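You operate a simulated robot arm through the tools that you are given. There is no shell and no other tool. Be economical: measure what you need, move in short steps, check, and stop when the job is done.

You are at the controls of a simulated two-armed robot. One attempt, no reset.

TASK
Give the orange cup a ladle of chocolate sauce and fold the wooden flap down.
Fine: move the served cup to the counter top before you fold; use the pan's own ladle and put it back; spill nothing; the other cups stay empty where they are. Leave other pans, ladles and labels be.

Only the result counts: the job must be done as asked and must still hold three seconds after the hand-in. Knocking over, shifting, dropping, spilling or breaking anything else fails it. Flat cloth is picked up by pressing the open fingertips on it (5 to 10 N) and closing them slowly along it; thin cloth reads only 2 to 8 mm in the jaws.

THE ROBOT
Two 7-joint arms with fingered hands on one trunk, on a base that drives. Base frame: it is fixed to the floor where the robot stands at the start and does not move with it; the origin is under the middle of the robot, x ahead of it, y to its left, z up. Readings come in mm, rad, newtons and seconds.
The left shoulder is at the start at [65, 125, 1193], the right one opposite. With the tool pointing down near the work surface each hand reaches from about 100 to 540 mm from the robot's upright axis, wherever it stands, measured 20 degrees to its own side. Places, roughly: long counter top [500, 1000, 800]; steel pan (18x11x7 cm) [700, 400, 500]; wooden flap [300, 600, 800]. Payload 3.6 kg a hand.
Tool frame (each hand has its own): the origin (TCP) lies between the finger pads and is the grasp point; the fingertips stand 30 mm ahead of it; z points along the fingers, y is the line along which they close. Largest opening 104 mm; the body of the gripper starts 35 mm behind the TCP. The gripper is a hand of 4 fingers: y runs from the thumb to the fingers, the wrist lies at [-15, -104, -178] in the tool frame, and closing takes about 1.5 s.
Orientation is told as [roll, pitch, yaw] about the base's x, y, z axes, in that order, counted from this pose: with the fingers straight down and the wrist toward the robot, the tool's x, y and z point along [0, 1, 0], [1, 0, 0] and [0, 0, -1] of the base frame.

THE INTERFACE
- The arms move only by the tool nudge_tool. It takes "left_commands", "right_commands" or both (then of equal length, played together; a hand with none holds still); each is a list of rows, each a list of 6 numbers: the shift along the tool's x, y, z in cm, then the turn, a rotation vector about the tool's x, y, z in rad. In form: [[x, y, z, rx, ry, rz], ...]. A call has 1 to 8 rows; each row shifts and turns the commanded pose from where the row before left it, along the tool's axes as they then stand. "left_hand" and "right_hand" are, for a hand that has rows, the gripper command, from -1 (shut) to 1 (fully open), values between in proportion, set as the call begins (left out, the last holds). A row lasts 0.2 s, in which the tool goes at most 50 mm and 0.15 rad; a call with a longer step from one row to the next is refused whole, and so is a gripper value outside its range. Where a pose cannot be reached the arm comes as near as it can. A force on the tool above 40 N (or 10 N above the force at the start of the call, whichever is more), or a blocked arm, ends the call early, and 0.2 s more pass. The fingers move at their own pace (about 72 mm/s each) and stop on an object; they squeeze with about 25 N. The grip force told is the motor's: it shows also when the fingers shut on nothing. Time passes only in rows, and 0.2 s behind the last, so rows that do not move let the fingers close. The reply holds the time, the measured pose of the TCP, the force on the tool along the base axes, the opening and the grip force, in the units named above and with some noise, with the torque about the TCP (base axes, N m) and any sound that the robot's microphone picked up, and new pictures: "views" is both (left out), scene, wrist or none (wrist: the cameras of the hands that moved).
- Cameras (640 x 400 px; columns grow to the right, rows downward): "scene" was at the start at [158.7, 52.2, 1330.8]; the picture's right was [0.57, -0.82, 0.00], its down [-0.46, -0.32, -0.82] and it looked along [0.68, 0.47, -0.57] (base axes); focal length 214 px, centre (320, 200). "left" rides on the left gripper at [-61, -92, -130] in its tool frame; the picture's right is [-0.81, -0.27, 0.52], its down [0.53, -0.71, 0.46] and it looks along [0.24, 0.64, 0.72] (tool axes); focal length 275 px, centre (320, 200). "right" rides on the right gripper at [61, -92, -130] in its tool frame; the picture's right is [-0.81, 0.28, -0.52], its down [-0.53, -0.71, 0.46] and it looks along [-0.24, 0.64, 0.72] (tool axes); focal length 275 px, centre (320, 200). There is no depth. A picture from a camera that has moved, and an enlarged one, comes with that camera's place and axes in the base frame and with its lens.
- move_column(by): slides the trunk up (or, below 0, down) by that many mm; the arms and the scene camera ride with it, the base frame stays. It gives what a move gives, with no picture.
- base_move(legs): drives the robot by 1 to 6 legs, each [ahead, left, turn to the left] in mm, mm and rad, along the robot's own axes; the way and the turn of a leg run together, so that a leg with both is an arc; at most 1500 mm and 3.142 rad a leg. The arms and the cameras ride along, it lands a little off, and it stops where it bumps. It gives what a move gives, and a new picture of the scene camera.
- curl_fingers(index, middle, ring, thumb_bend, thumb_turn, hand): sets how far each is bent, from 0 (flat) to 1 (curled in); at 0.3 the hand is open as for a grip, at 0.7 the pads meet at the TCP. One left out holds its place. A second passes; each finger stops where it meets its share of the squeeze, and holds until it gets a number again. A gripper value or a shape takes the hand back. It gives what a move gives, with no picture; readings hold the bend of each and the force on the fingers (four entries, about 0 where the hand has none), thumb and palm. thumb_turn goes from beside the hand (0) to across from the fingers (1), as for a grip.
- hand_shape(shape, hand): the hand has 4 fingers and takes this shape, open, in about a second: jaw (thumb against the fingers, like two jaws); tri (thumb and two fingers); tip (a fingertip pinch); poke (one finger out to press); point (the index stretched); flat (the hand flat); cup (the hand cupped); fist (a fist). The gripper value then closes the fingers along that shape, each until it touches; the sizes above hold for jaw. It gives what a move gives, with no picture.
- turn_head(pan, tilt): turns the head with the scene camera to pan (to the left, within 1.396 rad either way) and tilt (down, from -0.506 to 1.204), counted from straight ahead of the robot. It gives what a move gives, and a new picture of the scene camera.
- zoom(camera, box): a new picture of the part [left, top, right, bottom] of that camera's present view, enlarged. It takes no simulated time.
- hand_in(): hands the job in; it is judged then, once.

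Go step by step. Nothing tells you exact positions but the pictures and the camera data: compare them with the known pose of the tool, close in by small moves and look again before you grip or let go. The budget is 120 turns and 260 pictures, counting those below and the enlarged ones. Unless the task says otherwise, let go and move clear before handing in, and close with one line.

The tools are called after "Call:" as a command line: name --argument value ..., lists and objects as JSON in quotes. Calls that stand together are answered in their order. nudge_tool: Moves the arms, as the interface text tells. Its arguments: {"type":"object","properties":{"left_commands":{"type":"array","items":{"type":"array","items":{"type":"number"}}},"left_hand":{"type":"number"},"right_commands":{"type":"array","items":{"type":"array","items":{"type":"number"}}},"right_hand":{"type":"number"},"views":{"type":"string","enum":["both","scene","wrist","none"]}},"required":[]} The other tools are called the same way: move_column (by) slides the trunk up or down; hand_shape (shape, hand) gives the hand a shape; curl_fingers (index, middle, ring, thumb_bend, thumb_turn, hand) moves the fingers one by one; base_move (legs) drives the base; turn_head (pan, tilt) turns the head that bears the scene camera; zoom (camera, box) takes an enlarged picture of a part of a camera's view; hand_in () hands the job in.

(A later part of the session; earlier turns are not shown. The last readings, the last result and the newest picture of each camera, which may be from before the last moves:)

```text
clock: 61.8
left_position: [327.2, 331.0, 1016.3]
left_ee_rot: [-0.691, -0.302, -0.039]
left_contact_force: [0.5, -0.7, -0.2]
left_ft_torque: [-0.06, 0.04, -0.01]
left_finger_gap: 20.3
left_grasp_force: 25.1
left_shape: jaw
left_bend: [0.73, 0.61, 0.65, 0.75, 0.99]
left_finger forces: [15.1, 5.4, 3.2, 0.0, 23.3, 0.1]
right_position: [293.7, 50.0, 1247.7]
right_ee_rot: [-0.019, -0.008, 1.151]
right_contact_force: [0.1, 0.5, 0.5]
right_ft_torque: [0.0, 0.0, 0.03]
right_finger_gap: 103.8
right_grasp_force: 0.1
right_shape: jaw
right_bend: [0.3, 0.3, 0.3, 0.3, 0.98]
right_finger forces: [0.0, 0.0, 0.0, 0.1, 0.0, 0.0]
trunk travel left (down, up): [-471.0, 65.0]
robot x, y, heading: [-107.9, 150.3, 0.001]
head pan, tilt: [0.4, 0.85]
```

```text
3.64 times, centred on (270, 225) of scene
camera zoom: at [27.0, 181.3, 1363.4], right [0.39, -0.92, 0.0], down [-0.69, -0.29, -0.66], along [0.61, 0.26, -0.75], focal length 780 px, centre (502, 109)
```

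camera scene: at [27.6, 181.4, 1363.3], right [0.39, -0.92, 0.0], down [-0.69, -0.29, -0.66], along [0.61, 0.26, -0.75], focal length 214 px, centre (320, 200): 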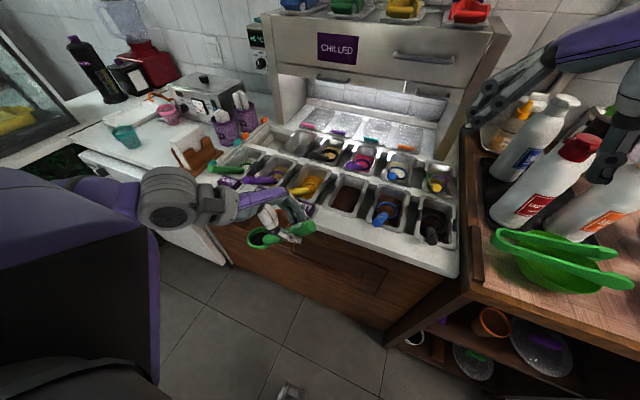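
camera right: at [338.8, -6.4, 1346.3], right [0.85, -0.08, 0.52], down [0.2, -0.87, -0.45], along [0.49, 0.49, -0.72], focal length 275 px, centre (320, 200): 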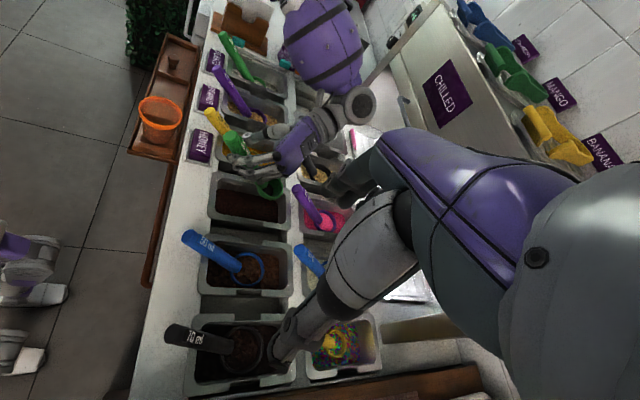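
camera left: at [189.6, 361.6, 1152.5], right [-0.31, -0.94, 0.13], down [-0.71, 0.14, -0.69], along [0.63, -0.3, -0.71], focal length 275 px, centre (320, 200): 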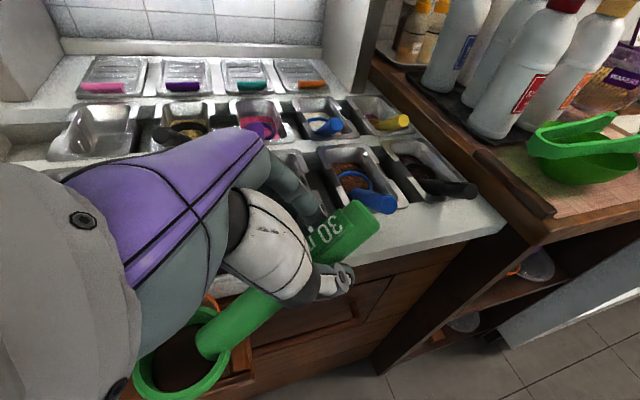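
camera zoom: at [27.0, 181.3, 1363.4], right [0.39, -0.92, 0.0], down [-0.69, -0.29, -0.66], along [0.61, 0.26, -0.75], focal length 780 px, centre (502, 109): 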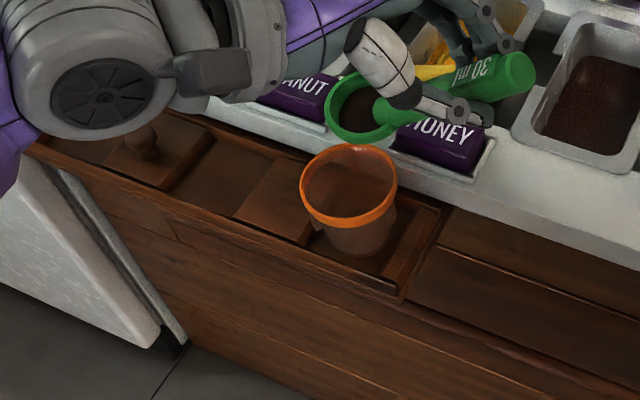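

Call:
nudge_tool --left_commands '[[-0.3, -1.23, -0.52, -0.1146, 0.005, 0.0966], [-0.42, -1.13, -0.65, -0.1146, 0.005, 0.0966], [0, 0, 0, 0, 0, 0]]' --views "none"

Call:
zoom --camera "scene" --box '[190, 170, 350, 280]'

Call:
zoom --camera "right" --box '[120, 60, 320, 200]'

```text
clock: 62.6
left_position: [300.8, 334.9, 1020.8]
left_ee_rot: [-0.678, -0.603, -0.044]
left_contact_force: [-0.3, -0.5, -0.2]
left_ft_torque: [-0.02, 0.03, -0.01]
left_finger_gap: 20.5
left_grasp_force: 24.7
left_shape: jaw
left_bend: [0.73, 0.61, 0.65, 0.75, 0.99]
left_finger forces: [15.2, 5.2, 3.0, 0.0, 23.3, 0.0]
right_position: [292.1, 51.0, 1247.2]
right_ee_rot: [-0.021, -0.008, 1.149]
right_contact_force: [1.0, -0.8, 0.0]
right_ft_torque: [-0.03, -0.01, 0.0]
right_finger_gap: 103.9
right_grasp_force: 0.1
right_shape: jaw
right_bend: [0.3, 0.3, 0.3, 0.3, 0.98]
right_finger forces: [0.0, 0.0, 0.0, 0.0, 0.1, 0.0]
trunk travel left (down, up): [-471.0, 65.0]
robot x, y, heading: [-108.5, 153.0, 0.001]
head pan, tilt: [0.4, 0.85]
```

```text
3.64 times, centred on (270, 225) of scene
camera zoom: at [26.9, 181.4, 1363.4], right [0.39, -0.92, 0.0], down [-0.69, -0.29, -0.66], along [0.61, 0.26, -0.75], focal length 780 px, centre (502, 109)
```

zoom: 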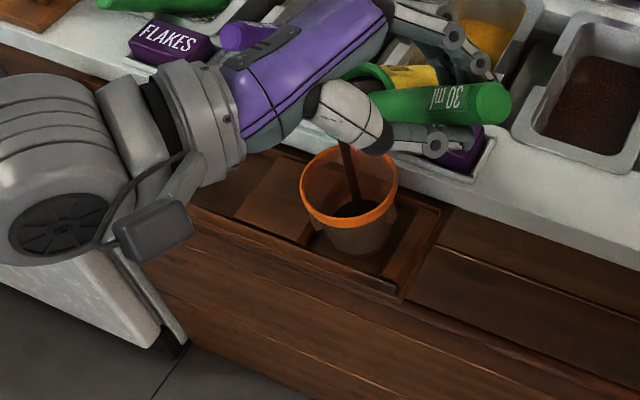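

```text
2.86 times, centred on (220, 130) of right
camera zoom: at [195.9, -7.2, 1375.4], right [0.84, -0.08, 0.54], down [0.21, -0.87, -0.45], along [0.5, 0.49, -0.71], focal length 786 px, centre (606, 400)
```

zoom: 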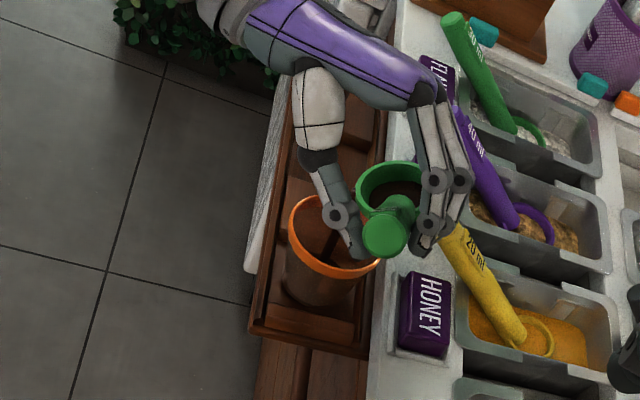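

Sauce is streaming into the middle of the cup. I continue slowly with pauses.

Call:
nudge_tool --left_commands '[[0, 0, 0, 0, 0, 0], [0, 0, 0, 0, 0, 0], [-0.37, -1.19, -0.44, -0.1146, 0.005, 0.0966], [0, 0, 0, 0, 0, 0], [-0.48, -1.09, -0.57, -0.1146, 0.005, 0.0966], [0, 0, 0, 0, 0, 0], [0, 0, 0, 0, 0, 0]]' --views "none"

Call:
zoom --camera "scene" --box '[190, 170, 350, 280]'

Call:
zoom --camera "right" --box '[120, 60, 320, 200]'

```text
clock: 64.2
left_position: [272.8, 336.1, 1016.7]
left_ee_rot: [-0.657, -0.9, -0.055]
left_contact_force: [-0.9, 0.4, -1.3]
left_ft_torque: [-0.04, 0.03, -0.02]
left_finger_gap: 20.2
left_grasp_force: 25.4
left_shape: jaw
left_bend: [0.73, 0.61, 0.65, 0.75, 0.99]
left_finger forces: [15.4, 5.2, 2.8, 0.0, 23.4, 0.0]
right_position: [292.5, 52.0, 1248.3]
right_ee_rot: [-0.022, -0.011, 1.15]
right_contact_force: [0.6, -1.0, 0.0]
right_ft_torque: [0.03, 0.01, 0.01]
right_finger_gap: 103.9
right_grasp_force: 0.0
right_shape: jaw
right_bend: [0.3, 0.3, 0.3, 0.3, 0.98]
right_finger forces: [0.1, 0.0, 0.1, 0.0, 0.0, 0.1]
trunk travel left (down, up): [-471.0, 65.0]
robot x, y, heading: [-108.6, 149.7, -0.0]
head pan, tilt: [0.4, 0.85]
```

```text
3.64 times, centred on (270, 225) of scene
camera zoom: at [26.4, 181.4, 1363.4], right [0.39, -0.92, 0.0], down [-0.69, -0.29, -0.66], along [0.61, 0.26, -0.75], focal length 780 px, centre (502, 109)
```

zoom: 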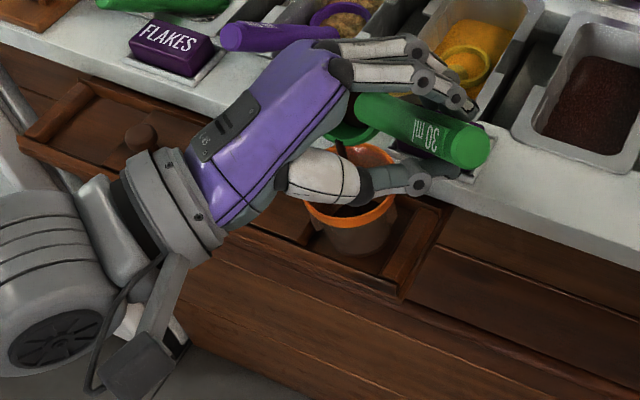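

```text
2.86 times, centred on (220, 130) of right
camera zoom: at [195.4, -7.3, 1375.5], right [0.84, -0.08, 0.54], down [0.21, -0.87, -0.45], along [0.5, 0.49, -0.71], focal length 786 px, centre (606, 400)
```

zoom: 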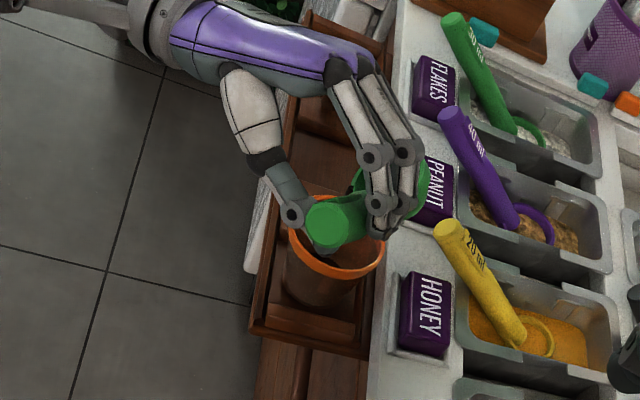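

Call:
nudge_tool --left_commands '[[-0.37, -1.23, -0.44, -0.1146, 0.005, 0.0966], [0, 0, 0, 0, 0, 0], [-0.49, -1.13, -0.58, -0.1146, 0.005, 0.0966], [0, 0, 0, 0, 0, 0], [-0.38, -1.19, -0.45, -0.1146, 0.005, 0.0966], [0, 0, 0, 0, 0, 0], [-0.49, -1.09, -0.58, -0.1146, 0.005, 0.0966], [0, 0, 0, 0, 0, 0]]' --views "none"

Call:
zoom --camera "scene" --box '[190, 170, 350, 280]'

Call:
zoom --camera "right" --box '[120, 60, 320, 200]'

```text
clock: 66.0
left_position: [228.9, 338.6, 987.0]
left_ee_rot: [-0.253, -1.495, -0.45]
left_contact_force: [-0.7, 0.3, -0.5]
left_ft_torque: [0.02, 0.02, -0.01]
left_finger_gap: 19.8
left_grasp_force: 24.8
left_shape: jaw
left_bend: [0.73, 0.61, 0.65, 0.75, 0.99]
left_finger forces: [15.3, 5.1, 3.0, 0.0, 23.7, 0.1]
right_position: [292.4, 51.7, 1247.2]
right_ee_rot: [-0.021, -0.009, 1.151]
right_contact_force: [-0.1, 0.4, -0.1]
right_ft_torque: [0.01, 0.0, -0.01]
right_finger_gap: 103.8
right_grasp_force: 0.0
right_shape: jaw
right_bend: [0.3, 0.3, 0.3, 0.3, 0.98]
right_finger forces: [0.0, 0.1, 0.0, 0.1, 0.0, 0.0]
trunk travel left (down, up): [-471.0, 65.0]
robot x, y, heading: [-105.5, 149.1, 0.002]
head pan, tilt: [0.4, 0.85]
```

```text
3.64 times, centred on (270, 225) of scene
camera zoom: at [26.5, 181.4, 1363.4], right [0.39, -0.92, 0.0], down [-0.69, -0.29, -0.66], along [0.61, 0.26, -0.75], focal length 780 px, centre (502, 109)
```

zoom: 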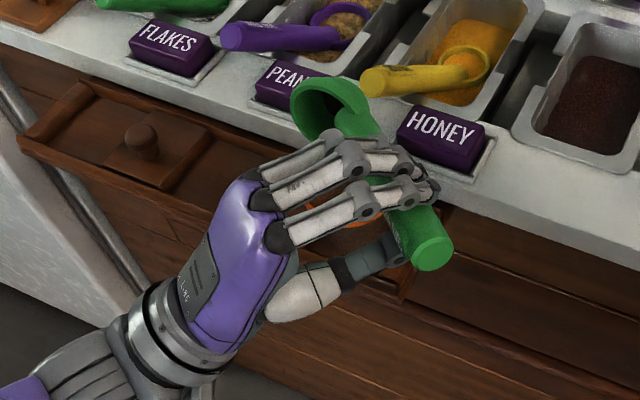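

```text
2.86 times, centred on (220, 130) of right
camera zoom: at [195.5, -7.2, 1375.5], right [0.84, -0.08, 0.54], down [0.21, -0.87, -0.45], along [0.5, 0.49, -0.71], focal length 786 px, centre (606, 400)
```

zoom: 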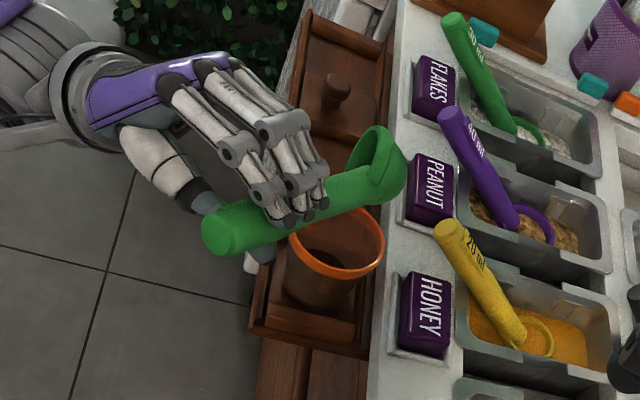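

Bowl looks empty now and the cup holds the sauce. A little more tilt and a short drain, then a check.

Call:
nudge_tool --left_commands '[[-0.4, -1.2, -0.47, -0.1146, 0.005, 0.0966], [0, 0, 0, 0, 0, 0], [0, 0, 0, 0, 0, 0], [0, 0, 0, 0, 0, 0], [0, 0, 0, 0, 0, 0]]' --views "none"

Call:
zoom --camera "scene" --box '[240, 170, 320, 240]'

Call:
zoom --camera "right" --box '[190, 90, 270, 170]'

```text
clock: 67.2
left_position: [223.0, 338.1, 974.5]
left_ee_rot: [2.044, -1.485, -2.745]
left_contact_force: [0.4, -0.4, 0.2]
left_ft_torque: [0.0, 0.0, -0.01]
left_finger_gap: 20.4
left_grasp_force: 25.0
left_shape: jaw
left_bend: [0.73, 0.61, 0.65, 0.75, 0.99]
left_finger forces: [15.3, 5.2, 3.1, 0.0, 23.7, 0.1]
right_position: [292.1, 51.4, 1247.8]
right_ee_rot: [-0.022, -0.009, 1.152]
right_contact_force: [-0.2, -0.2, 0.3]
right_ft_torque: [-0.01, 0.02, 0.03]
right_finger_gap: 104.0
right_grasp_force: 0.0
right_shape: jaw
right_bend: [0.3, 0.3, 0.3, 0.3, 0.98]
right_finger forces: [0.0, 0.1, 0.0, 0.1, 0.0, 0.0]
trunk travel left (down, up): [-471.0, 65.0]
robot x, y, heading: [-106.9, 149.9, 0.001]
head pan, tilt: [0.4, 0.85]
```

```text
5.71 times, centred on (280, 205) of scene
camera zoom: at [26.6, 181.4, 1363.4], right [0.39, -0.92, 0.0], down [-0.69, -0.29, -0.66], along [0.61, 0.26, -0.75], focal length 1226 px, centre (549, 171)
```

zoom: 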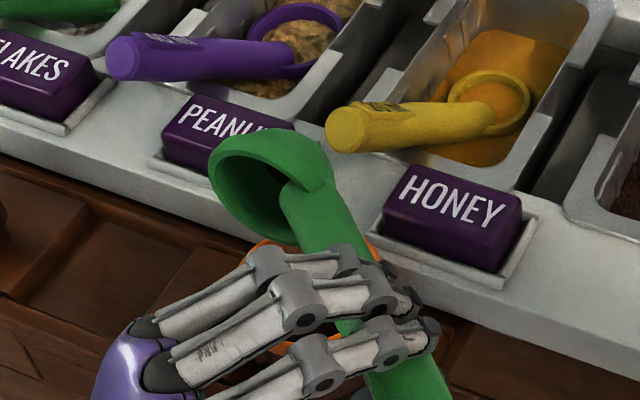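

```text
5.00 times, centred on (230, 130) of right
camera zoom: at [195.6, -7.2, 1375.4], right [0.84, -0.08, 0.54], down [0.21, -0.87, -0.45], along [0.5, 0.49, -0.71], focal length 1376 px, centre (770, 550)
```

zoom: 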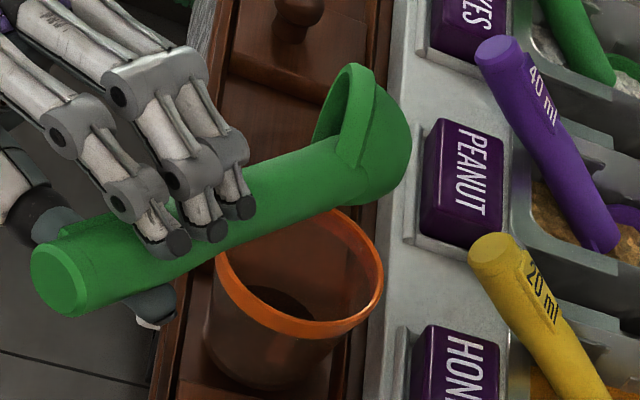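

Ladle empty, sauce in the cup, nothing spilled. Now I untilt the ladle the same way back.

Call:
nudge_tool --left_commands '[[0.4, 1.2, 0.47, 0.1146, -0.005, -0.0966], [0.49, 1.09, 0.58, 0.1146, -0.005, -0.0966], [0.38, 1.19, 0.45, 0.1146, -0.005, -0.0966], [0.49, 1.13, 0.58, 0.1146, -0.005, -0.0966], [0.37, 1.23, 0.44, 0.1146, -0.005, -0.0966], [0.48, 1.09, 0.57, 0.1146, -0.005, -0.0966], [0.37, 1.19, 0.44, 0.1146, -0.005, -0.0966], [0.42, 1.13, 0.65, 0.1146, -0.005, -0.0966]]' --views "none"

Call:
nudge_tool --left_commands '[[0.3, 1.23, 0.52, 0.1146, -0.005, -0.0966], [0.35, 1.1, 0.72, 0.1146, -0.005, -0.0966], [0.23, 1.21, 0.59, 0.1146, -0.005, -0.0966], [-1.2, 0, -1.5, 0, 0, 0], [-1.2, 0, -1.5, 0, 0, 0], [0, 0, 0, 0, 0, 0]]' --views "scene"

Call:
zoom --camera "right" --box '[120, 60, 320, 200]'

```text
clock: 69.0
left_position: [307.4, 333.7, 1031.1]
left_ee_rot: [-0.683, -0.444, -0.042]
left_contact_force: [0.4, 0.2, -1.1]
left_ft_torque: [-0.03, 0.01, 0.01]
left_finger_gap: 20.0
left_grasp_force: 25.0
left_shape: jaw
left_bend: [0.73, 0.61, 0.65, 0.75, 0.99]
left_finger forces: [15.3, 5.1, 3.0, 0.0, 23.3, 0.1]
right_position: [292.3, 50.9, 1246.8]
right_ee_rot: [-0.021, -0.009, 1.151]
right_contact_force: [-0.1, 0.6, -0.5]
right_ft_torque: [-0.01, 0.01, 0.01]
right_finger_gap: 103.9
right_grasp_force: 0.0
right_shape: jaw
right_bend: [0.3, 0.3, 0.3, 0.3, 0.98]
right_finger forces: [0.1, 0.1, 0.0, 0.0, 0.1, 0.1]
trunk travel left (down, up): [-471.0, 65.0]
robot x, y, heading: [-110.3, 152.0, 0.004]
head pan, tilt: [0.4, 0.85]
```

```text
clock: 70.4
left_position: [344.4, 327.3, 1061.8]
left_ee_rot: [-0.699, 0.001, -0.036]
left_contact_force: [0.0, -0.3, -1.4]
left_ft_torque: [-0.01, 0.0, 0.02]
left_finger_gap: 20.3
left_grasp_force: 25.3
left_shape: jaw
left_bend: [0.73, 0.61, 0.65, 0.75, 0.99]
left_finger forces: [15.1, 5.0, 3.1, 0.1, 23.1, 0.0]
right_position: [291.6, 51.2, 1247.4]
right_ee_rot: [-0.021, -0.008, 1.15]
right_contact_force: [-0.4, 0.5, 0.2]
right_ft_torque: [0.01, -0.03, 0.01]
right_finger_gap: 103.9
right_grasp_force: 0.0
right_shape: jaw
right_bend: [0.3, 0.3, 0.3, 0.3, 0.98]
right_finger forces: [0.0, 0.1, 0.0, 0.0, 0.0, 0.1]
trunk travel left (down, up): [-471.0, 65.0]
robot x, y, heading: [-109.4, 148.5, 0.003]
head pan, tilt: [0.4, 0.85]
camera scene: at [26.6, 181.4, 1363.4], right [0.39, -0.92, 0.0], down [-0.69, -0.29, -0.66], along [0.61, 0.26, -0.75], focal length 214 px, centre (320, 200)
```

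scene: 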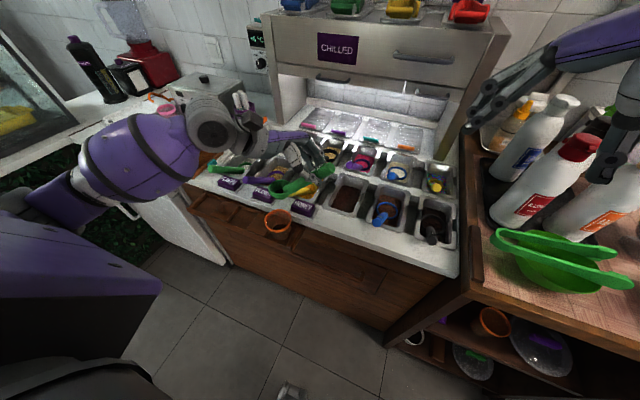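

```text
2.86 times, centred on (220, 130) of right
camera zoom: at [195.6, -7.2, 1375.4], right [0.84, -0.08, 0.54], down [0.21, -0.87, -0.45], along [0.5, 0.49, -0.71], focal length 786 px, centre (606, 400)
```

zoom: 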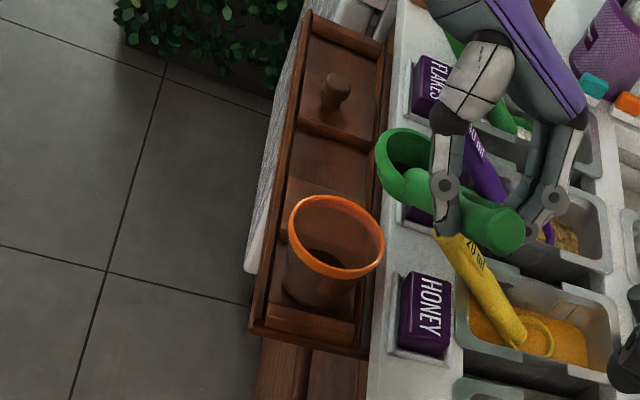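

All clean. Now I swing the ladle back round (handle toward the robot), high above the counter.

Call:
nudge_tool --left_commands '[[0, 0, 0, 0.0956, 0, 0.1136], [0, 0, 0, 0.0956, 0, 0.1136], [0, 0, 0, 0.0956, 0, 0.1136], [0, 0, 0, 0.0956, 0, 0.1136], [0, 0, 0, 0.0956, 0, 0.1136], [0, 0, 0, 0.0956, 0, 0.1136], [0, 0, 0, 0.0956, 0, 0.1136], [0, 0, 0, 0, 0, 0]]' --views "none"

Call:
nudge_tool --left_commands '[[0, 0, 0, 0.0956, 0, 0.1136], [0, 0, 0, 0.0956, 0, 0.1136], [0, 0, 0, 0.0956, 0, 0.1136], [0, 0, 0, 0.0956, 0, 0.1136], [0, 0, 0, 0.0956, 0, 0.1136], [0, 0, 0, 0.0956, 0, 0.1136], [0, 0, 0, 0, 0, 0]]' --views "scene"

Call:
base_move --legs '[[75, -10, 0]]'

Call:
zoom --camera "right" --box '[120, 60, 320, 200]'

```text
clock: 72.2
left_position: [344.8, 329.4, 1062.6]
left_ee_rot: [-0.7, -0.001, -1.079]
left_contact_force: [-1.2, 0.5, -0.2]
left_ft_torque: [-0.01, -0.02, -0.03]
left_finger_gap: 20.3
left_grasp_force: 25.0
left_shape: jaw
left_bend: [0.73, 0.61, 0.65, 0.75, 0.99]
left_finger forces: [15.2, 5.0, 3.0, 0.1, 23.1, 0.0]
right_position: [292.6, 51.0, 1247.1]
right_ee_rot: [-0.022, -0.008, 1.149]
right_contact_force: [0.4, 0.2, 0.7]
right_ft_torque: [0.0, -0.01, 0.03]
right_finger_gap: 103.7
right_grasp_force: 0.1
right_shape: jaw
right_bend: [0.3, 0.3, 0.3, 0.3, 0.98]
right_finger forces: [0.0, 0.0, 0.0, 0.0, 0.1, 0.0]
trunk travel left (down, up): [-471.0, 65.0]
robot x, y, heading: [-107.6, 148.0, 0.004]
head pan, tilt: [0.4, 0.85]
```

```text
clock: 73.8
left_position: [346.2, 328.1, 1063.1]
left_ee_rot: [-0.699, -0.002, -1.968]
left_contact_force: [-0.1, 0.6, -1.7]
left_ft_torque: [0.02, 0.03, -0.01]
left_finger_gap: 20.4
left_grasp_force: 25.2
left_shape: jaw
left_bend: [0.73, 0.61, 0.65, 0.75, 0.99]
left_finger forces: [15.2, 5.0, 2.9, 0.0, 22.9, 0.0]
right_position: [293.0, 51.9, 1247.7]
right_ee_rot: [-0.021, -0.008, 1.15]
right_contact_force: [0.5, 0.7, 0.0]
right_ft_torque: [-0.03, -0.01, 0.02]
right_finger_gap: 104.0
right_grasp_force: 0.1
right_shape: jaw
right_bend: [0.3, 0.3, 0.3, 0.3, 0.98]
right_finger forces: [0.0, 0.0, 0.0, 0.1, 0.0, 0.0]
trunk travel left (down, up): [-471.0, 65.0]
robot x, y, heading: [-112.2, 150.9, 0.002]
head pan, tilt: [0.4, 0.85]
camera scene: at [26.5, 182.0, 1363.4], right [0.39, -0.92, 0.0], down [-0.69, -0.29, -0.66], along [0.61, 0.26, -0.75], focal length 214 px, centre (320, 200)
```

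scene: 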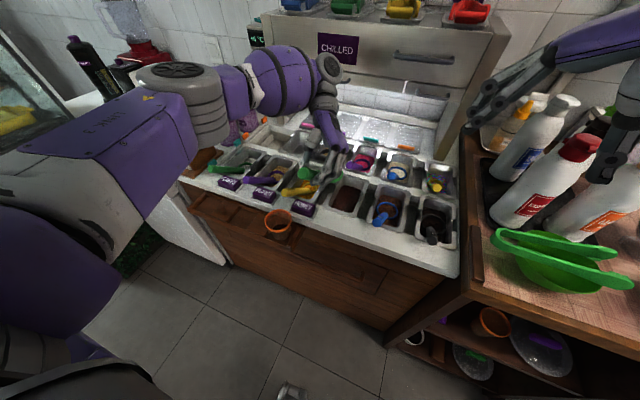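

```text
clock: 74.8
left_position: [419.1, 319.6, 1061.1]
left_ee_rot: [-0.7, -0.002, -1.969]
left_contact_force: [0.2, -0.1, -1.0]
left_ft_torque: [-0.01, 0.0, -0.01]
left_finger_gap: 20.0
left_grasp_force: 25.3
left_shape: jaw
left_bend: [0.73, 0.61, 0.65, 0.75, 0.99]
left_finger forces: [15.1, 4.9, 2.9, 0.0, 22.9, 0.0]
right_position: [367.4, 41.2, 1247.0]
right_ee_rot: [-0.021, -0.008, 1.149]
right_contact_force: [0.4, -0.8, 0.4]
right_ft_torque: [0.03, -0.01, -0.03]
right_finger_gap: 103.8
right_grasp_force: 0.0
right_shape: jaw
right_bend: [0.3, 0.3, 0.3, 0.3, 0.98]
right_finger forces: [0.0, 0.0, 0.1, 0.1, 0.0, 0.0]
trunk travel left (down, up): [-471.0, 65.0]
robot x, y, heading: [-35.3, 136.3, 0.004]
head pan, tilt: [0.4, 0.85]
camera scene: at [101.7, 171.5, 1363.3], right [0.39, -0.92, 0.0], down [-0.69, -0.29, -0.66], along [0.61, 0.26, -0.75], focal length 214 px, centre (320, 200)
```

scene: 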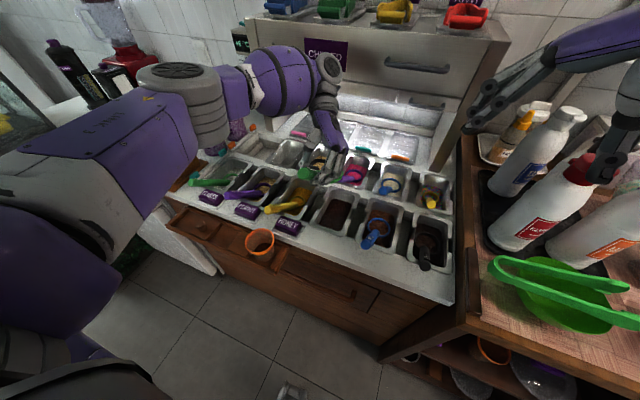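

```text
2.86 times, centred on (220, 130) of right
camera zoom: at [270.6, -17.2, 1375.3], right [0.84, -0.08, 0.54], down [0.2, -0.87, -0.45], along [0.5, 0.49, -0.71], focal length 786 px, centre (606, 400)
```

zoom: 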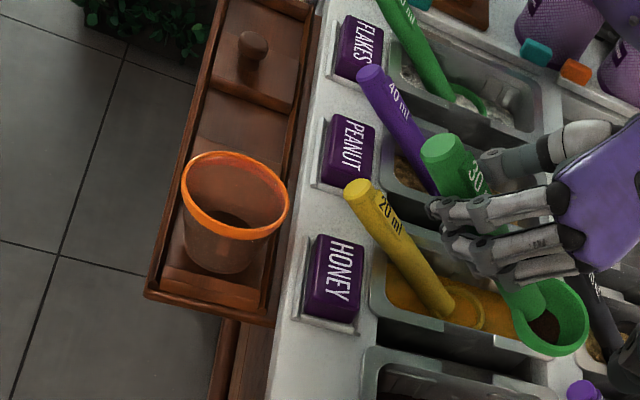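

Ladle oriented like its resting pose. I centre it over its pan with the original slope and lower the trunk in stages.

Call:
nudge_tool --left_commands '[[1.25, 0.77, 0.9, 0, 0, 0], [1.25, 0.77, 0.9, 0, 0, 0], [0, 0, 0, 0, 0.14, 0], [0, 0, 0, 0, 0, 0]]' --views "none"

Call:
move_column --by -60

Call:
zoom --camera "right" --box '[180, 100, 340, 220]'

Call:
zoom --camera "scene" --box '[250, 150, 390, 260]'

```text
clock: 75.8
left_position: [421.0, 301.6, 1032.8]
left_ee_rot: [-0.56, 0.001, -1.967]
left_contact_force: [0.0, -0.7, 0.2]
left_ft_torque: [0.03, 0.04, -0.02]
left_finger_gap: 20.0
left_grasp_force: 24.8
left_shape: jaw
left_bend: [0.73, 0.61, 0.65, 0.75, 0.99]
left_finger forces: [15.1, 4.9, 2.9, 0.0, 22.7, 0.0]
right_position: [366.3, 40.9, 1247.1]
right_ee_rot: [-0.023, -0.009, 1.15]
right_contact_force: [-0.2, -0.3, 0.3]
right_ft_torque: [0.0, 0.0, -0.01]
right_finger_gap: 103.6
right_grasp_force: 0.1
right_shape: jaw
right_bend: [0.3, 0.3, 0.3, 0.3, 0.98]
right_finger forces: [0.0, 0.1, 0.0, 0.0, 0.0, 0.0]
trunk travel left (down, up): [-471.0, 65.0]
robot x, y, heading: [-34.4, 137.6, 0.001]
head pan, tilt: [0.4, 0.85]
```

```text
clock: 76.8
left_position: [420.5, 302.4, 972.0]
left_ee_rot: [-0.558, 0.0, -1.968]
left_contact_force: [0.5, 0.5, -1.2]
left_ft_torque: [0.0, 0.06, 0.0]
left_finger_gap: 19.9
left_grasp_force: 25.4
left_shape: jaw
left_bend: [0.73, 0.61, 0.65, 0.75, 0.99]
left_finger forces: [15.1, 4.9, 2.9, 0.0, 22.8, 0.1]
right_position: [365.8, 40.7, 1188.4]
right_ee_rot: [-0.023, -0.01, 1.152]
right_contact_force: [0.0, -0.2, -0.7]
right_ft_torque: [0.04, 0.0, -0.02]
right_finger_gap: 104.0
right_grasp_force: 0.0
right_shape: jaw
right_bend: [0.3, 0.3, 0.3, 0.3, 0.98]
right_finger forces: [0.0, 0.1, 0.0, 0.0, 0.0, 0.1]
trunk travel left (down, up): [-411.0, 125.0]
robot x, y, heading: [-33.0, 140.8, 0.001]
head pan, tilt: [0.4, 0.85]
```

```text
3.33 times, centred on (260, 160) of right
camera zoom: at [269.4, -17.2, 1315.8], right [0.84, -0.08, 0.54], down [0.21, -0.87, -0.45], along [0.5, 0.49, -0.71], focal length 918 px, centre (520, 333)
```

zoom: 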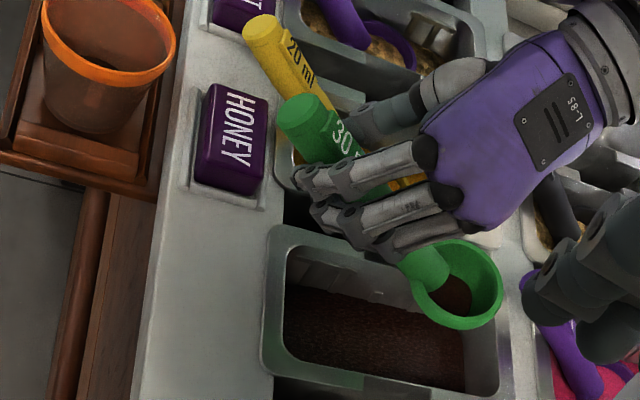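

```text
3.64 times, centred on (320, 205) of scene
camera zoom: at [128.8, 171.6, 1294.5], right [0.39, -0.92, 0.0], down [-0.69, -0.29, -0.66], along [0.61, 0.26, -0.75], focal length 780 px, centre (320, 182)
```

zoom: 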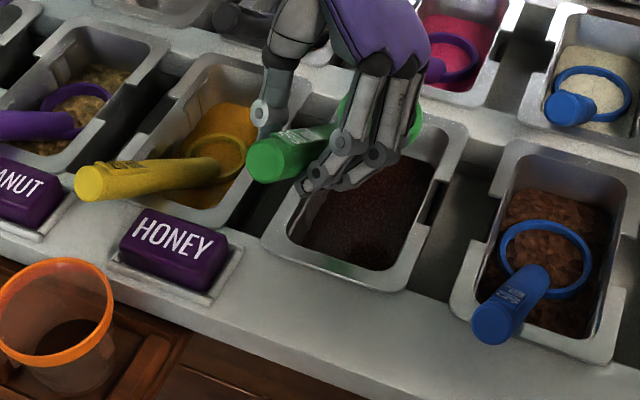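

Before setting it back I check how much sauce is left in the ladle and how much is in the cup.

Call:
zoom --camera "right" --box '[275, 155, 315, 190]'

Call:
zoom --camera "right" --box '[180, 90, 240, 150]'

Call:
zoom --camera "scene" --box '[240, 210, 290, 270]'

```text
11.43 times, centred on (295, 172) of right
camera zoom: at [269.4, -17.2, 1315.8], right [0.84, -0.08, 0.54], down [0.21, -0.87, -0.45], along [0.5, 0.49, -0.71], focal length 3146 px, centre (606, 514)
```

zoom: 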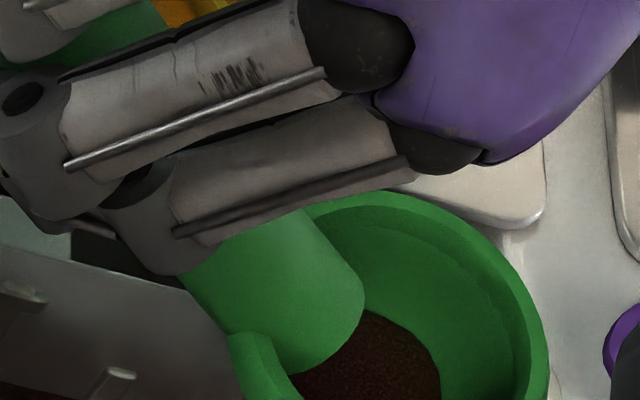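

```text
6.67 times, centred on (210, 120) of right
camera zoom: at [269.4, -17.2, 1315.8], right [0.84, -0.08, 0.54], down [0.21, -0.87, -0.45], along [0.5, 0.49, -0.71], focal length 1835 px, centre (1053, 733)
```

zoom: 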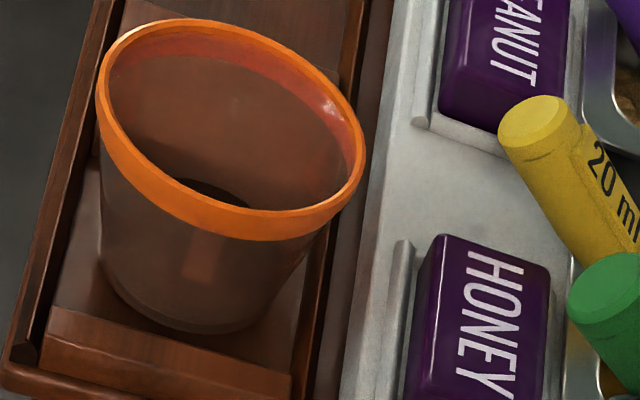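

```text
6.67 times, centred on (265, 240) of scene
camera zoom: at [128.8, 171.6, 1294.5], right [0.39, -0.92, 0.0], down [-0.69, -0.29, -0.66], along [0.61, 0.26, -0.75], focal length 1430 px, centre (687, -67)
```

zoom: 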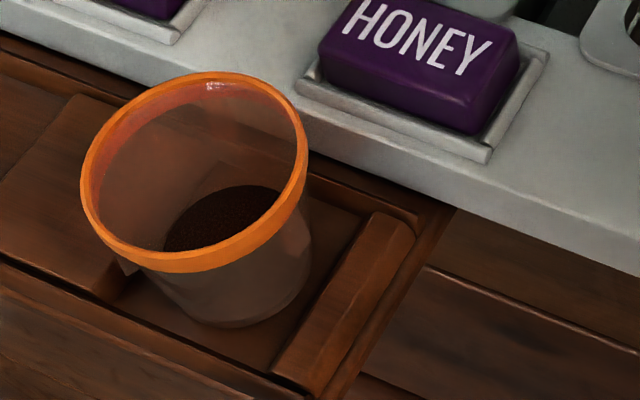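

The cup has a solid pool of sauce; only a thin film stays in the ladle. Lowering the ladle into its pan.

Call:
nudge_tool --left_commands '[[-0.62, 0.31, 0.39, 0, 0, 0], [0, 0, 0, 0, 0, 0]]' --views "none"

Call:
move_column --by -60

Call:
zoom --camera "right" --box '[180, 100, 340, 220]'

Call:
zoom --camera "scene" --box '[250, 150, 390, 260]'

```text
clock: 77.4
left_position: [411.8, 301.2, 972.2]
left_ee_rot: [-0.559, -0.002, -1.967]
left_contact_force: [0.4, 0.1, -0.5]
left_ft_torque: [0.0, 0.0, 0.03]
left_finger_gap: 19.9
left_grasp_force: 24.7
left_shape: jaw
left_bend: [0.73, 0.61, 0.65, 0.75, 0.99]
left_finger forces: [15.1, 4.9, 2.8, 0.0, 22.8, 0.1]
right_position: [366.8, 42.5, 1187.9]
right_ee_rot: [-0.021, -0.009, 1.149]
right_contact_force: [0.3, -0.4, 0.4]
right_ft_torque: [0.01, 0.02, -0.02]
right_finger_gap: 103.7
right_grasp_force: 0.1
right_shape: jaw
right_bend: [0.3, 0.3, 0.3, 0.3, 0.98]
right_finger forces: [0.0, 0.0, 0.1, 0.0, 0.1, 0.0]
trunk travel left (down, up): [-411.0, 125.0]
robot x, y, heading: [-33.5, 138.4, -0.001]
head pan, tilt: [0.4, 0.85]
```

```text
clock: 78.4
left_position: [411.9, 301.7, 912.4]
left_ee_rot: [-0.558, 0.001, -1.968]
left_contact_force: [0.1, 0.8, -0.5]
left_ft_torque: [0.03, 0.0, -0.01]
left_finger_gap: 20.1
left_grasp_force: 25.2
left_shape: jaw
left_bend: [0.73, 0.61, 0.65, 0.75, 0.99]
left_finger forces: [15.1, 4.9, 3.0, 0.0, 22.8, 0.0]
right_position: [367.8, 40.7, 1128.1]
right_ee_rot: [-0.024, -0.01, 1.15]
right_contact_force: [0.7, 0.2, 0.2]
right_ft_torque: [-0.01, -0.03, -0.04]
right_finger_gap: 103.9
right_grasp_force: 0.1
right_shape: jaw
right_bend: [0.3, 0.3, 0.3, 0.3, 0.98]
right_finger forces: [0.0, 0.1, 0.1, 0.0, 0.0, 0.0]
trunk travel left (down, up): [-351.0, 185.0]
robot x, y, heading: [-28.7, 142.0, 0.003]
head pan, tilt: [0.4, 0.85]
```

```text
3.33 times, centred on (260, 160) of right
camera zoom: at [269.5, -17.1, 1255.6], right [0.84, -0.08, 0.54], down [0.21, -0.87, -0.45], along [0.5, 0.49, -0.71], focal length 918 px, centre (520, 333)
```

zoom: 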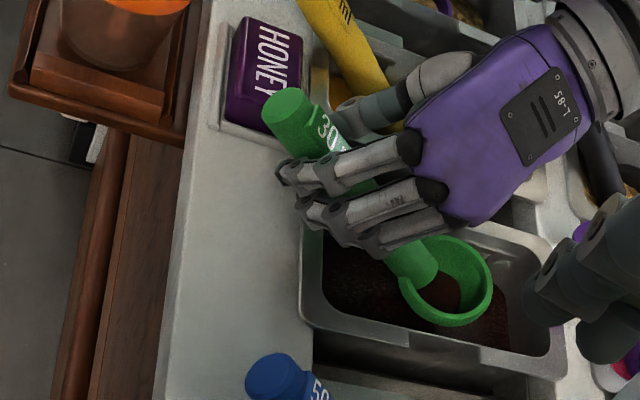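

```text
3.64 times, centred on (320, 205) of scene
camera zoom: at [144.3, 171.6, 1233.0], right [0.39, -0.92, 0.0], down [-0.69, -0.29, -0.66], along [0.61, 0.26, -0.75], focal length 780 px, centre (320, 182)
```

zoom: 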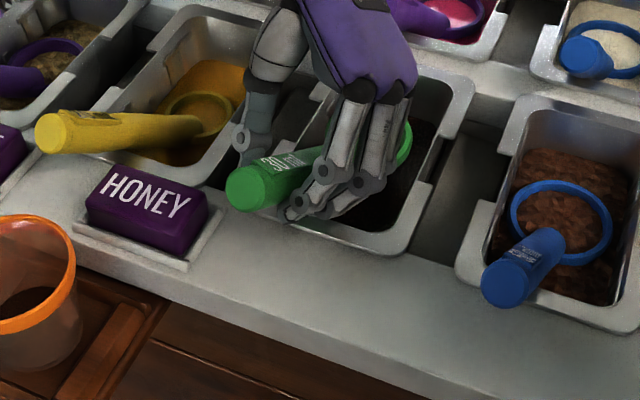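

Call:
move_column --by -14

Call:
zoom --camera "right" --box '[180, 100, 340, 220]'

```text
clock: 79.1
left_position: [412.8, 300.5, 899.0]
left_ee_rot: [-0.558, -0.002, -1.966]
left_contact_force: [0.4, -0.3, -0.9]
left_ft_torque: [-0.02, 0.01, 0.01]
left_finger_gap: 20.4
left_grasp_force: 24.3
left_shape: jaw
left_bend: [0.73, 0.61, 0.65, 0.75, 0.99]
left_finger forces: [15.1, 5.0, 2.9, 0.1, 22.8, 0.0]
right_position: [366.1, 41.9, 1113.8]
right_ee_rot: [-0.02, -0.011, 1.15]
right_contact_force: [0.7, 0.3, 0.0]
right_ft_torque: [0.01, 0.0, -0.01]
right_finger_gap: 104.1
right_grasp_force: 0.0
right_shape: jaw
right_bend: [0.3, 0.3, 0.3, 0.3, 0.98]
right_finger forces: [0.0, 0.0, 0.0, 0.0, 0.0, 0.0]
trunk travel left (down, up): [-337.0, 199.0]
robot x, y, heading: [-34.3, 143.2, 0.007]
head pan, tilt: [0.4, 0.85]
```

```text
3.33 times, centred on (260, 160) of right
camera zoom: at [269.7, -17.1, 1241.5], right [0.84, -0.08, 0.54], down [0.21, -0.87, -0.45], along [0.5, 0.49, -0.71], focal length 918 px, centre (520, 333)
```

zoom: 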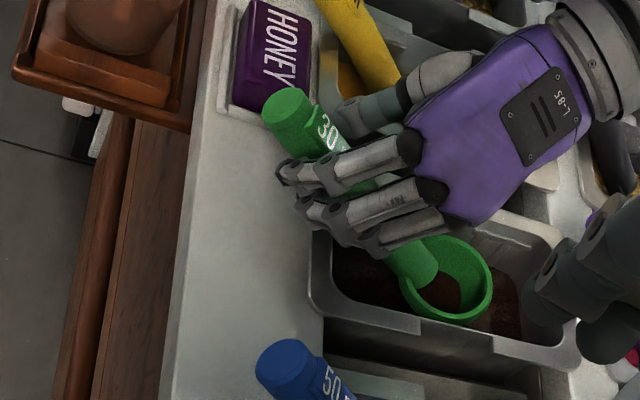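

Call:
move_column --by -6

Call:
move_column --by -4

Call:
zoom --camera "right" --box '[180, 100, 340, 220]'

```text
clock: 79.6
left_position: [412.7, 300.5, 893.6]
left_ee_rot: [-0.56, -0.001, -1.967]
left_contact_force: [-0.6, 0.5, 3.3]
left_ft_torque: [-0.08, 0.06, -0.03]
left_finger_gap: 20.0
left_grasp_force: 24.9
left_shape: jaw
left_bend: [0.73, 0.61, 0.65, 0.75, 0.99]
left_finger forces: [15.0, 5.3, 7.3, 0.1, 23.1, 0.1]
right_position: [365.9, 41.6, 1107.6]
right_ee_rot: [-0.019, -0.01, 1.151]
right_contact_force: [-0.3, -0.1, 0.2]
right_ft_torque: [0.01, 0.01, 0.0]
right_finger_gap: 103.8
right_grasp_force: 0.1
right_shape: jaw
right_bend: [0.3, 0.3, 0.3, 0.3, 0.98]
right_finger forces: [0.0, 0.1, 0.1, 0.0, 0.1, 0.0]
trunk travel left (down, up): [-331.0, 205.0]
robot x, y, heading: [-35.1, 140.1, 0.005]
head pan, tilt: [0.4, 0.85]
```

```text
clock: 80.1
left_position: [411.9, 301.5, 890.3]
left_ee_rot: [-0.557, -0.002, -1.968]
left_contact_force: [-2.8, 0.4, 17.4]
left_ft_torque: [-0.2, -0.03, 0.0]
left_finger_gap: 20.4
left_grasp_force: 24.9
left_shape: jaw
left_bend: [0.73, 0.61, 0.74, 0.75, 0.99]
left_finger forces: [14.4, 6.4, 17.6, 0.0, 23.9, 0.0]
right_position: [364.8, 40.9, 1104.3]
right_ee_rot: [-0.023, -0.01, 1.151]
right_contact_force: [0.4, 0.0, -0.4]
right_ft_torque: [0.01, -0.01, -0.01]
right_finger_gap: 104.0
right_grasp_force: 0.0
right_shape: jaw
right_bend: [0.3, 0.3, 0.3, 0.3, 0.98]
right_finger forces: [0.2, 0.0, 0.0, 0.1, 0.0, 0.0]
trunk travel left (down, up): [-327.0, 209.0]
robot x, y, heading: [-33.0, 139.9, -0.001]
head pan, tilt: [0.4, 0.85]
```

```text
3.33 times, centred on (260, 160) of right
camera zoom: at [268.5, -17.4, 1231.9], right [0.84, -0.08, 0.54], down [0.21, -0.87, -0.45], along [0.5, 0.49, -0.71], focal length 918 px, centre (520, 333)
```

zoom: 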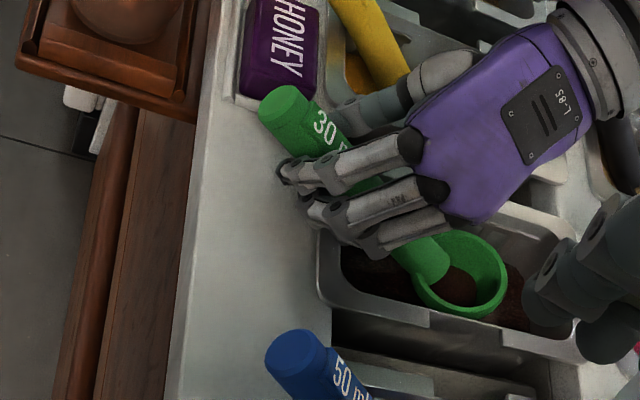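

A finger is on the rim while the bowl is still a little high. Up 4 mm, then tip the bowl down into the sauce.

Call:
move_column --by 4

Call:
nudge_tool --left_commands '[[0.35, -0.15, -0.25, 0, -0.09, 0], [0.35, -0.15, -0.25, 0, -0.09, 0], [0, 0, 0, 0, 0, 0]]' --views "none"

Call:
zoom --camera "right" --box '[180, 100, 340, 220]'

Call:
zoom --camera "scene" --box '[270, 140, 390, 230]'

```text
clock: 80.7
left_position: [412.8, 301.9, 891.6]
left_ee_rot: [-0.56, -0.003, -1.967]
left_contact_force: [1.1, 0.2, 5.5]
left_ft_torque: [-0.07, -0.01, -0.01]
left_finger_gap: 20.2
left_grasp_force: 25.5
left_shape: jaw
left_bend: [0.73, 0.61, 0.72, 0.75, 0.99]
left_finger forces: [14.9, 5.5, 8.2, 0.1, 23.3, 0.1]
right_position: [365.4, 41.3, 1107.5]
right_ee_rot: [-0.02, -0.01, 1.151]
right_contact_force: [0.3, -0.6, 1.2]
right_ft_torque: [0.0, -0.01, 0.02]
right_finger_gap: 103.8
right_grasp_force: 0.2
right_shape: jaw
right_bend: [0.3, 0.3, 0.3, 0.3, 0.98]
right_finger forces: [0.0, 0.0, 0.0, 0.0, 0.0, 0.0]
trunk travel left (down, up): [-331.0, 205.0]
robot x, y, heading: [-35.0, 136.4, 0.004]
head pan, tilt: [0.4, 0.85]
```

```text
clock: 81.5
left_position: [421.6, 299.7, 892.9]
left_ee_rot: [-0.739, 0.0, -1.968]
left_contact_force: [-3.7, -1.4, 10.3]
left_ft_torque: [-0.21, 0.06, -0.03]
left_finger_gap: 20.2
left_grasp_force: 25.1
left_shape: jaw
left_bend: [0.73, 0.61, 0.73, 0.75, 1.0]
left_finger forces: [14.8, 6.5, 10.2, 0.0, 22.6, 0.0]
right_position: [366.1, 41.1, 1107.6]
right_ee_rot: [-0.024, -0.011, 1.149]
right_contact_force: [0.6, -0.4, 0.1]
right_ft_torque: [-0.01, 0.01, -0.01]
right_finger_gap: 103.7
right_grasp_force: 0.0
right_shape: jaw
right_bend: [0.3, 0.3, 0.3, 0.3, 0.98]
right_finger forces: [0.1, 0.0, 0.0, 0.0, 0.0, 0.0]
trunk travel left (down, up): [-331.0, 205.0]
robot x, y, heading: [-33.9, 138.1, -0.001]
head pan, tilt: [0.4, 0.85]
```

```text
3.33 times, centred on (260, 160) of right
camera zoom: at [269.0, -17.4, 1235.6], right [0.84, -0.08, 0.54], down [0.21, -0.87, -0.45], along [0.5, 0.49, -0.71], focal length 918 px, centre (520, 333)
```

zoom: 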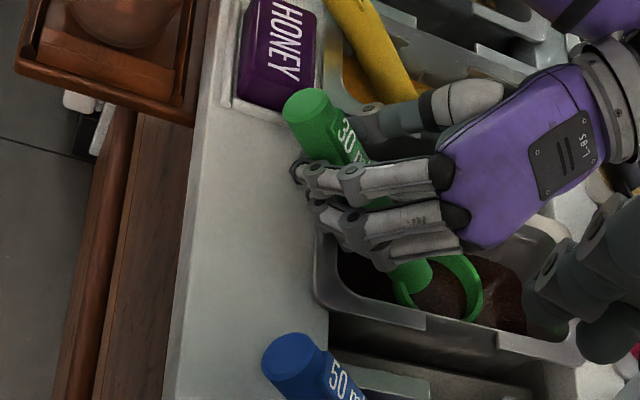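

```text
4.44 times, centred on (330, 185) of scene
camera zoom: at [147.8, 171.4, 1213.7], right [0.39, -0.92, 0.0], down [-0.69, -0.29, -0.66], along [0.61, 0.26, -0.75], focal length 953 px, centre (276, 267)
```

zoom: 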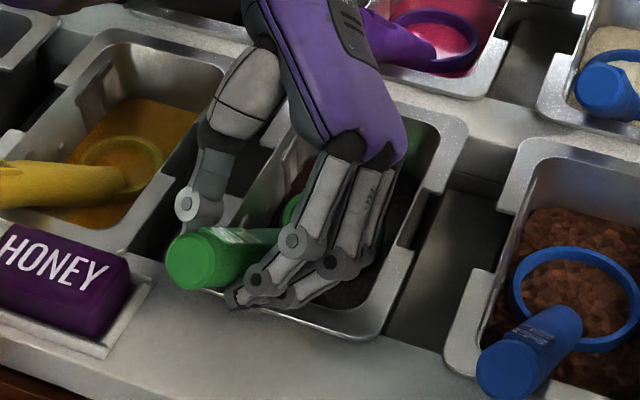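

Bowl now sits in the sauce. I ease up 5 mm to unload the finger and then open gently.

Call:
move_column --by 5

Call:
nudge_tool --left_commands '[[0, 0, 0, 0, 0, 0], [0, 0, 0, 0, 0, 0], [0, 0, 0, 0, 0, 0], [0, 0, 0, 0, 0, 0], [0, 0, 0, 0, 0, 0], [0, 0, 0, 0, 0, 0]]' --left_hand -0.2 --views "scene"

Call:
zoom --camera "right" --box '[180, 100, 340, 220]'

Call:
zoom --camera "scene" --box '[270, 140, 390, 230]'

```text
clock: 82.0
left_position: [423.4, 302.2, 897.1]
left_ee_rot: [-0.739, -0.001, -1.966]
left_contact_force: [-0.4, -0.2, -0.5]
left_ft_torque: [-0.01, -0.01, 0.0]
left_finger_gap: 20.2
left_grasp_force: 24.9
left_shape: jaw
left_bend: [0.73, 0.61, 0.64, 0.75, 1.0]
left_finger forces: [15.2, 5.6, 2.6, 0.0, 23.4, 0.0]
right_position: [366.2, 41.3, 1112.1]
right_ee_rot: [-0.019, -0.011, 1.149]
right_contact_force: [-0.4, 0.5, 0.0]
right_ft_torque: [-0.01, 0.0, 0.01]
right_finger_gap: 103.7
right_grasp_force: 0.1
right_shape: jaw
right_bend: [0.3, 0.3, 0.3, 0.3, 0.98]
right_finger forces: [0.0, 0.0, 0.0, 0.1, 0.0, 0.1]
trunk travel left (down, up): [-336.0, 200.0]
robot x, y, heading: [-35.2, 140.8, 0.001]
head pan, tilt: [0.4, 0.85]
```

```text
clock: 83.4
left_position: [422.7, 300.5, 896.1]
left_ee_rot: [-0.74, 0.001, -1.968]
left_contact_force: [-0.7, 1.0, -0.1]
left_ft_torque: [0.02, 0.01, 0.01]
left_finger_gap: 41.2
left_grasp_force: 0.0
left_shape: jaw
left_bend: [0.74, 0.49, 0.46, 0.73, 1.0]
left_finger forces: [0.0, 0.0, 0.0, 0.0, 0.1, 0.0]
right_position: [365.8, 41.7, 1112.8]
right_ee_rot: [-0.023, -0.011, 1.151]
right_contact_force: [0.9, 0.0, -0.1]
right_ft_torque: [0.01, 0.01, -0.03]
right_finger_gap: 103.9
right_grasp_force: 0.0
right_shape: jaw
right_bend: [0.3, 0.3, 0.3, 0.3, 0.98]
right_finger forces: [0.0, 0.1, 0.0, 0.1, 0.0, 0.0]
trunk travel left (down, up): [-336.0, 200.0]
robot x, y, heading: [-32.3, 138.7, 0.005]
head pan, tilt: [0.4, 0.85]
camera scene: at [147.6, 171.6, 1218.4], right [0.39, -0.92, 0.0], down [-0.69, -0.29, -0.66], along [0.61, 0.26, -0.75], focal length 214 px, centre (320, 200)
```

scene: 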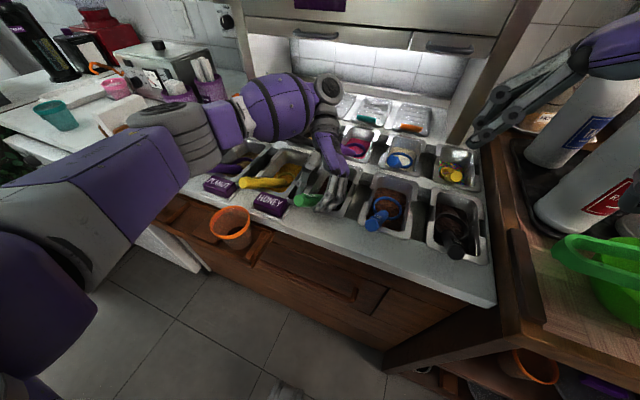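

```text
3.33 times, centred on (260, 160) of right
camera zoom: at [269.9, -17.1, 1240.4], right [0.84, -0.08, 0.54], down [0.21, -0.87, -0.45], along [0.5, 0.49, -0.71], focal length 918 px, centre (520, 333)
```

zoom: 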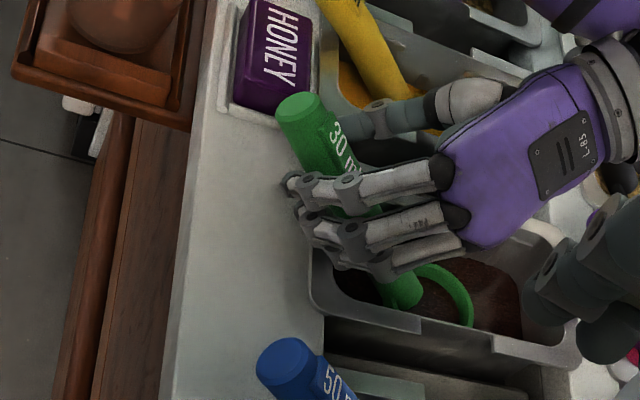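

```text
4.44 times, centred on (330, 185) of scene
camera zoom: at [147.6, 171.6, 1218.4], right [0.39, -0.92, 0.0], down [-0.69, -0.29, -0.66], along [0.61, 0.26, -0.75], focal length 953 px, centre (276, 267)
```

zoom: 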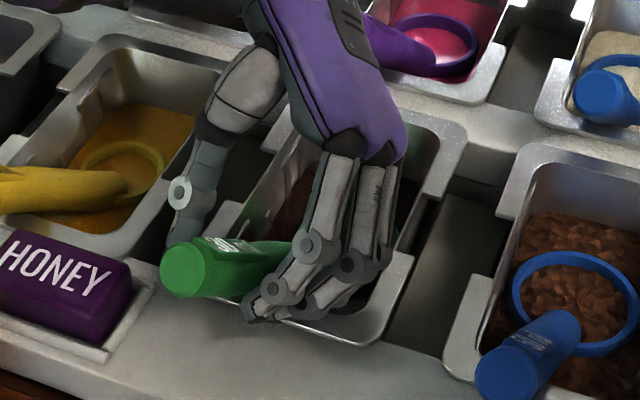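

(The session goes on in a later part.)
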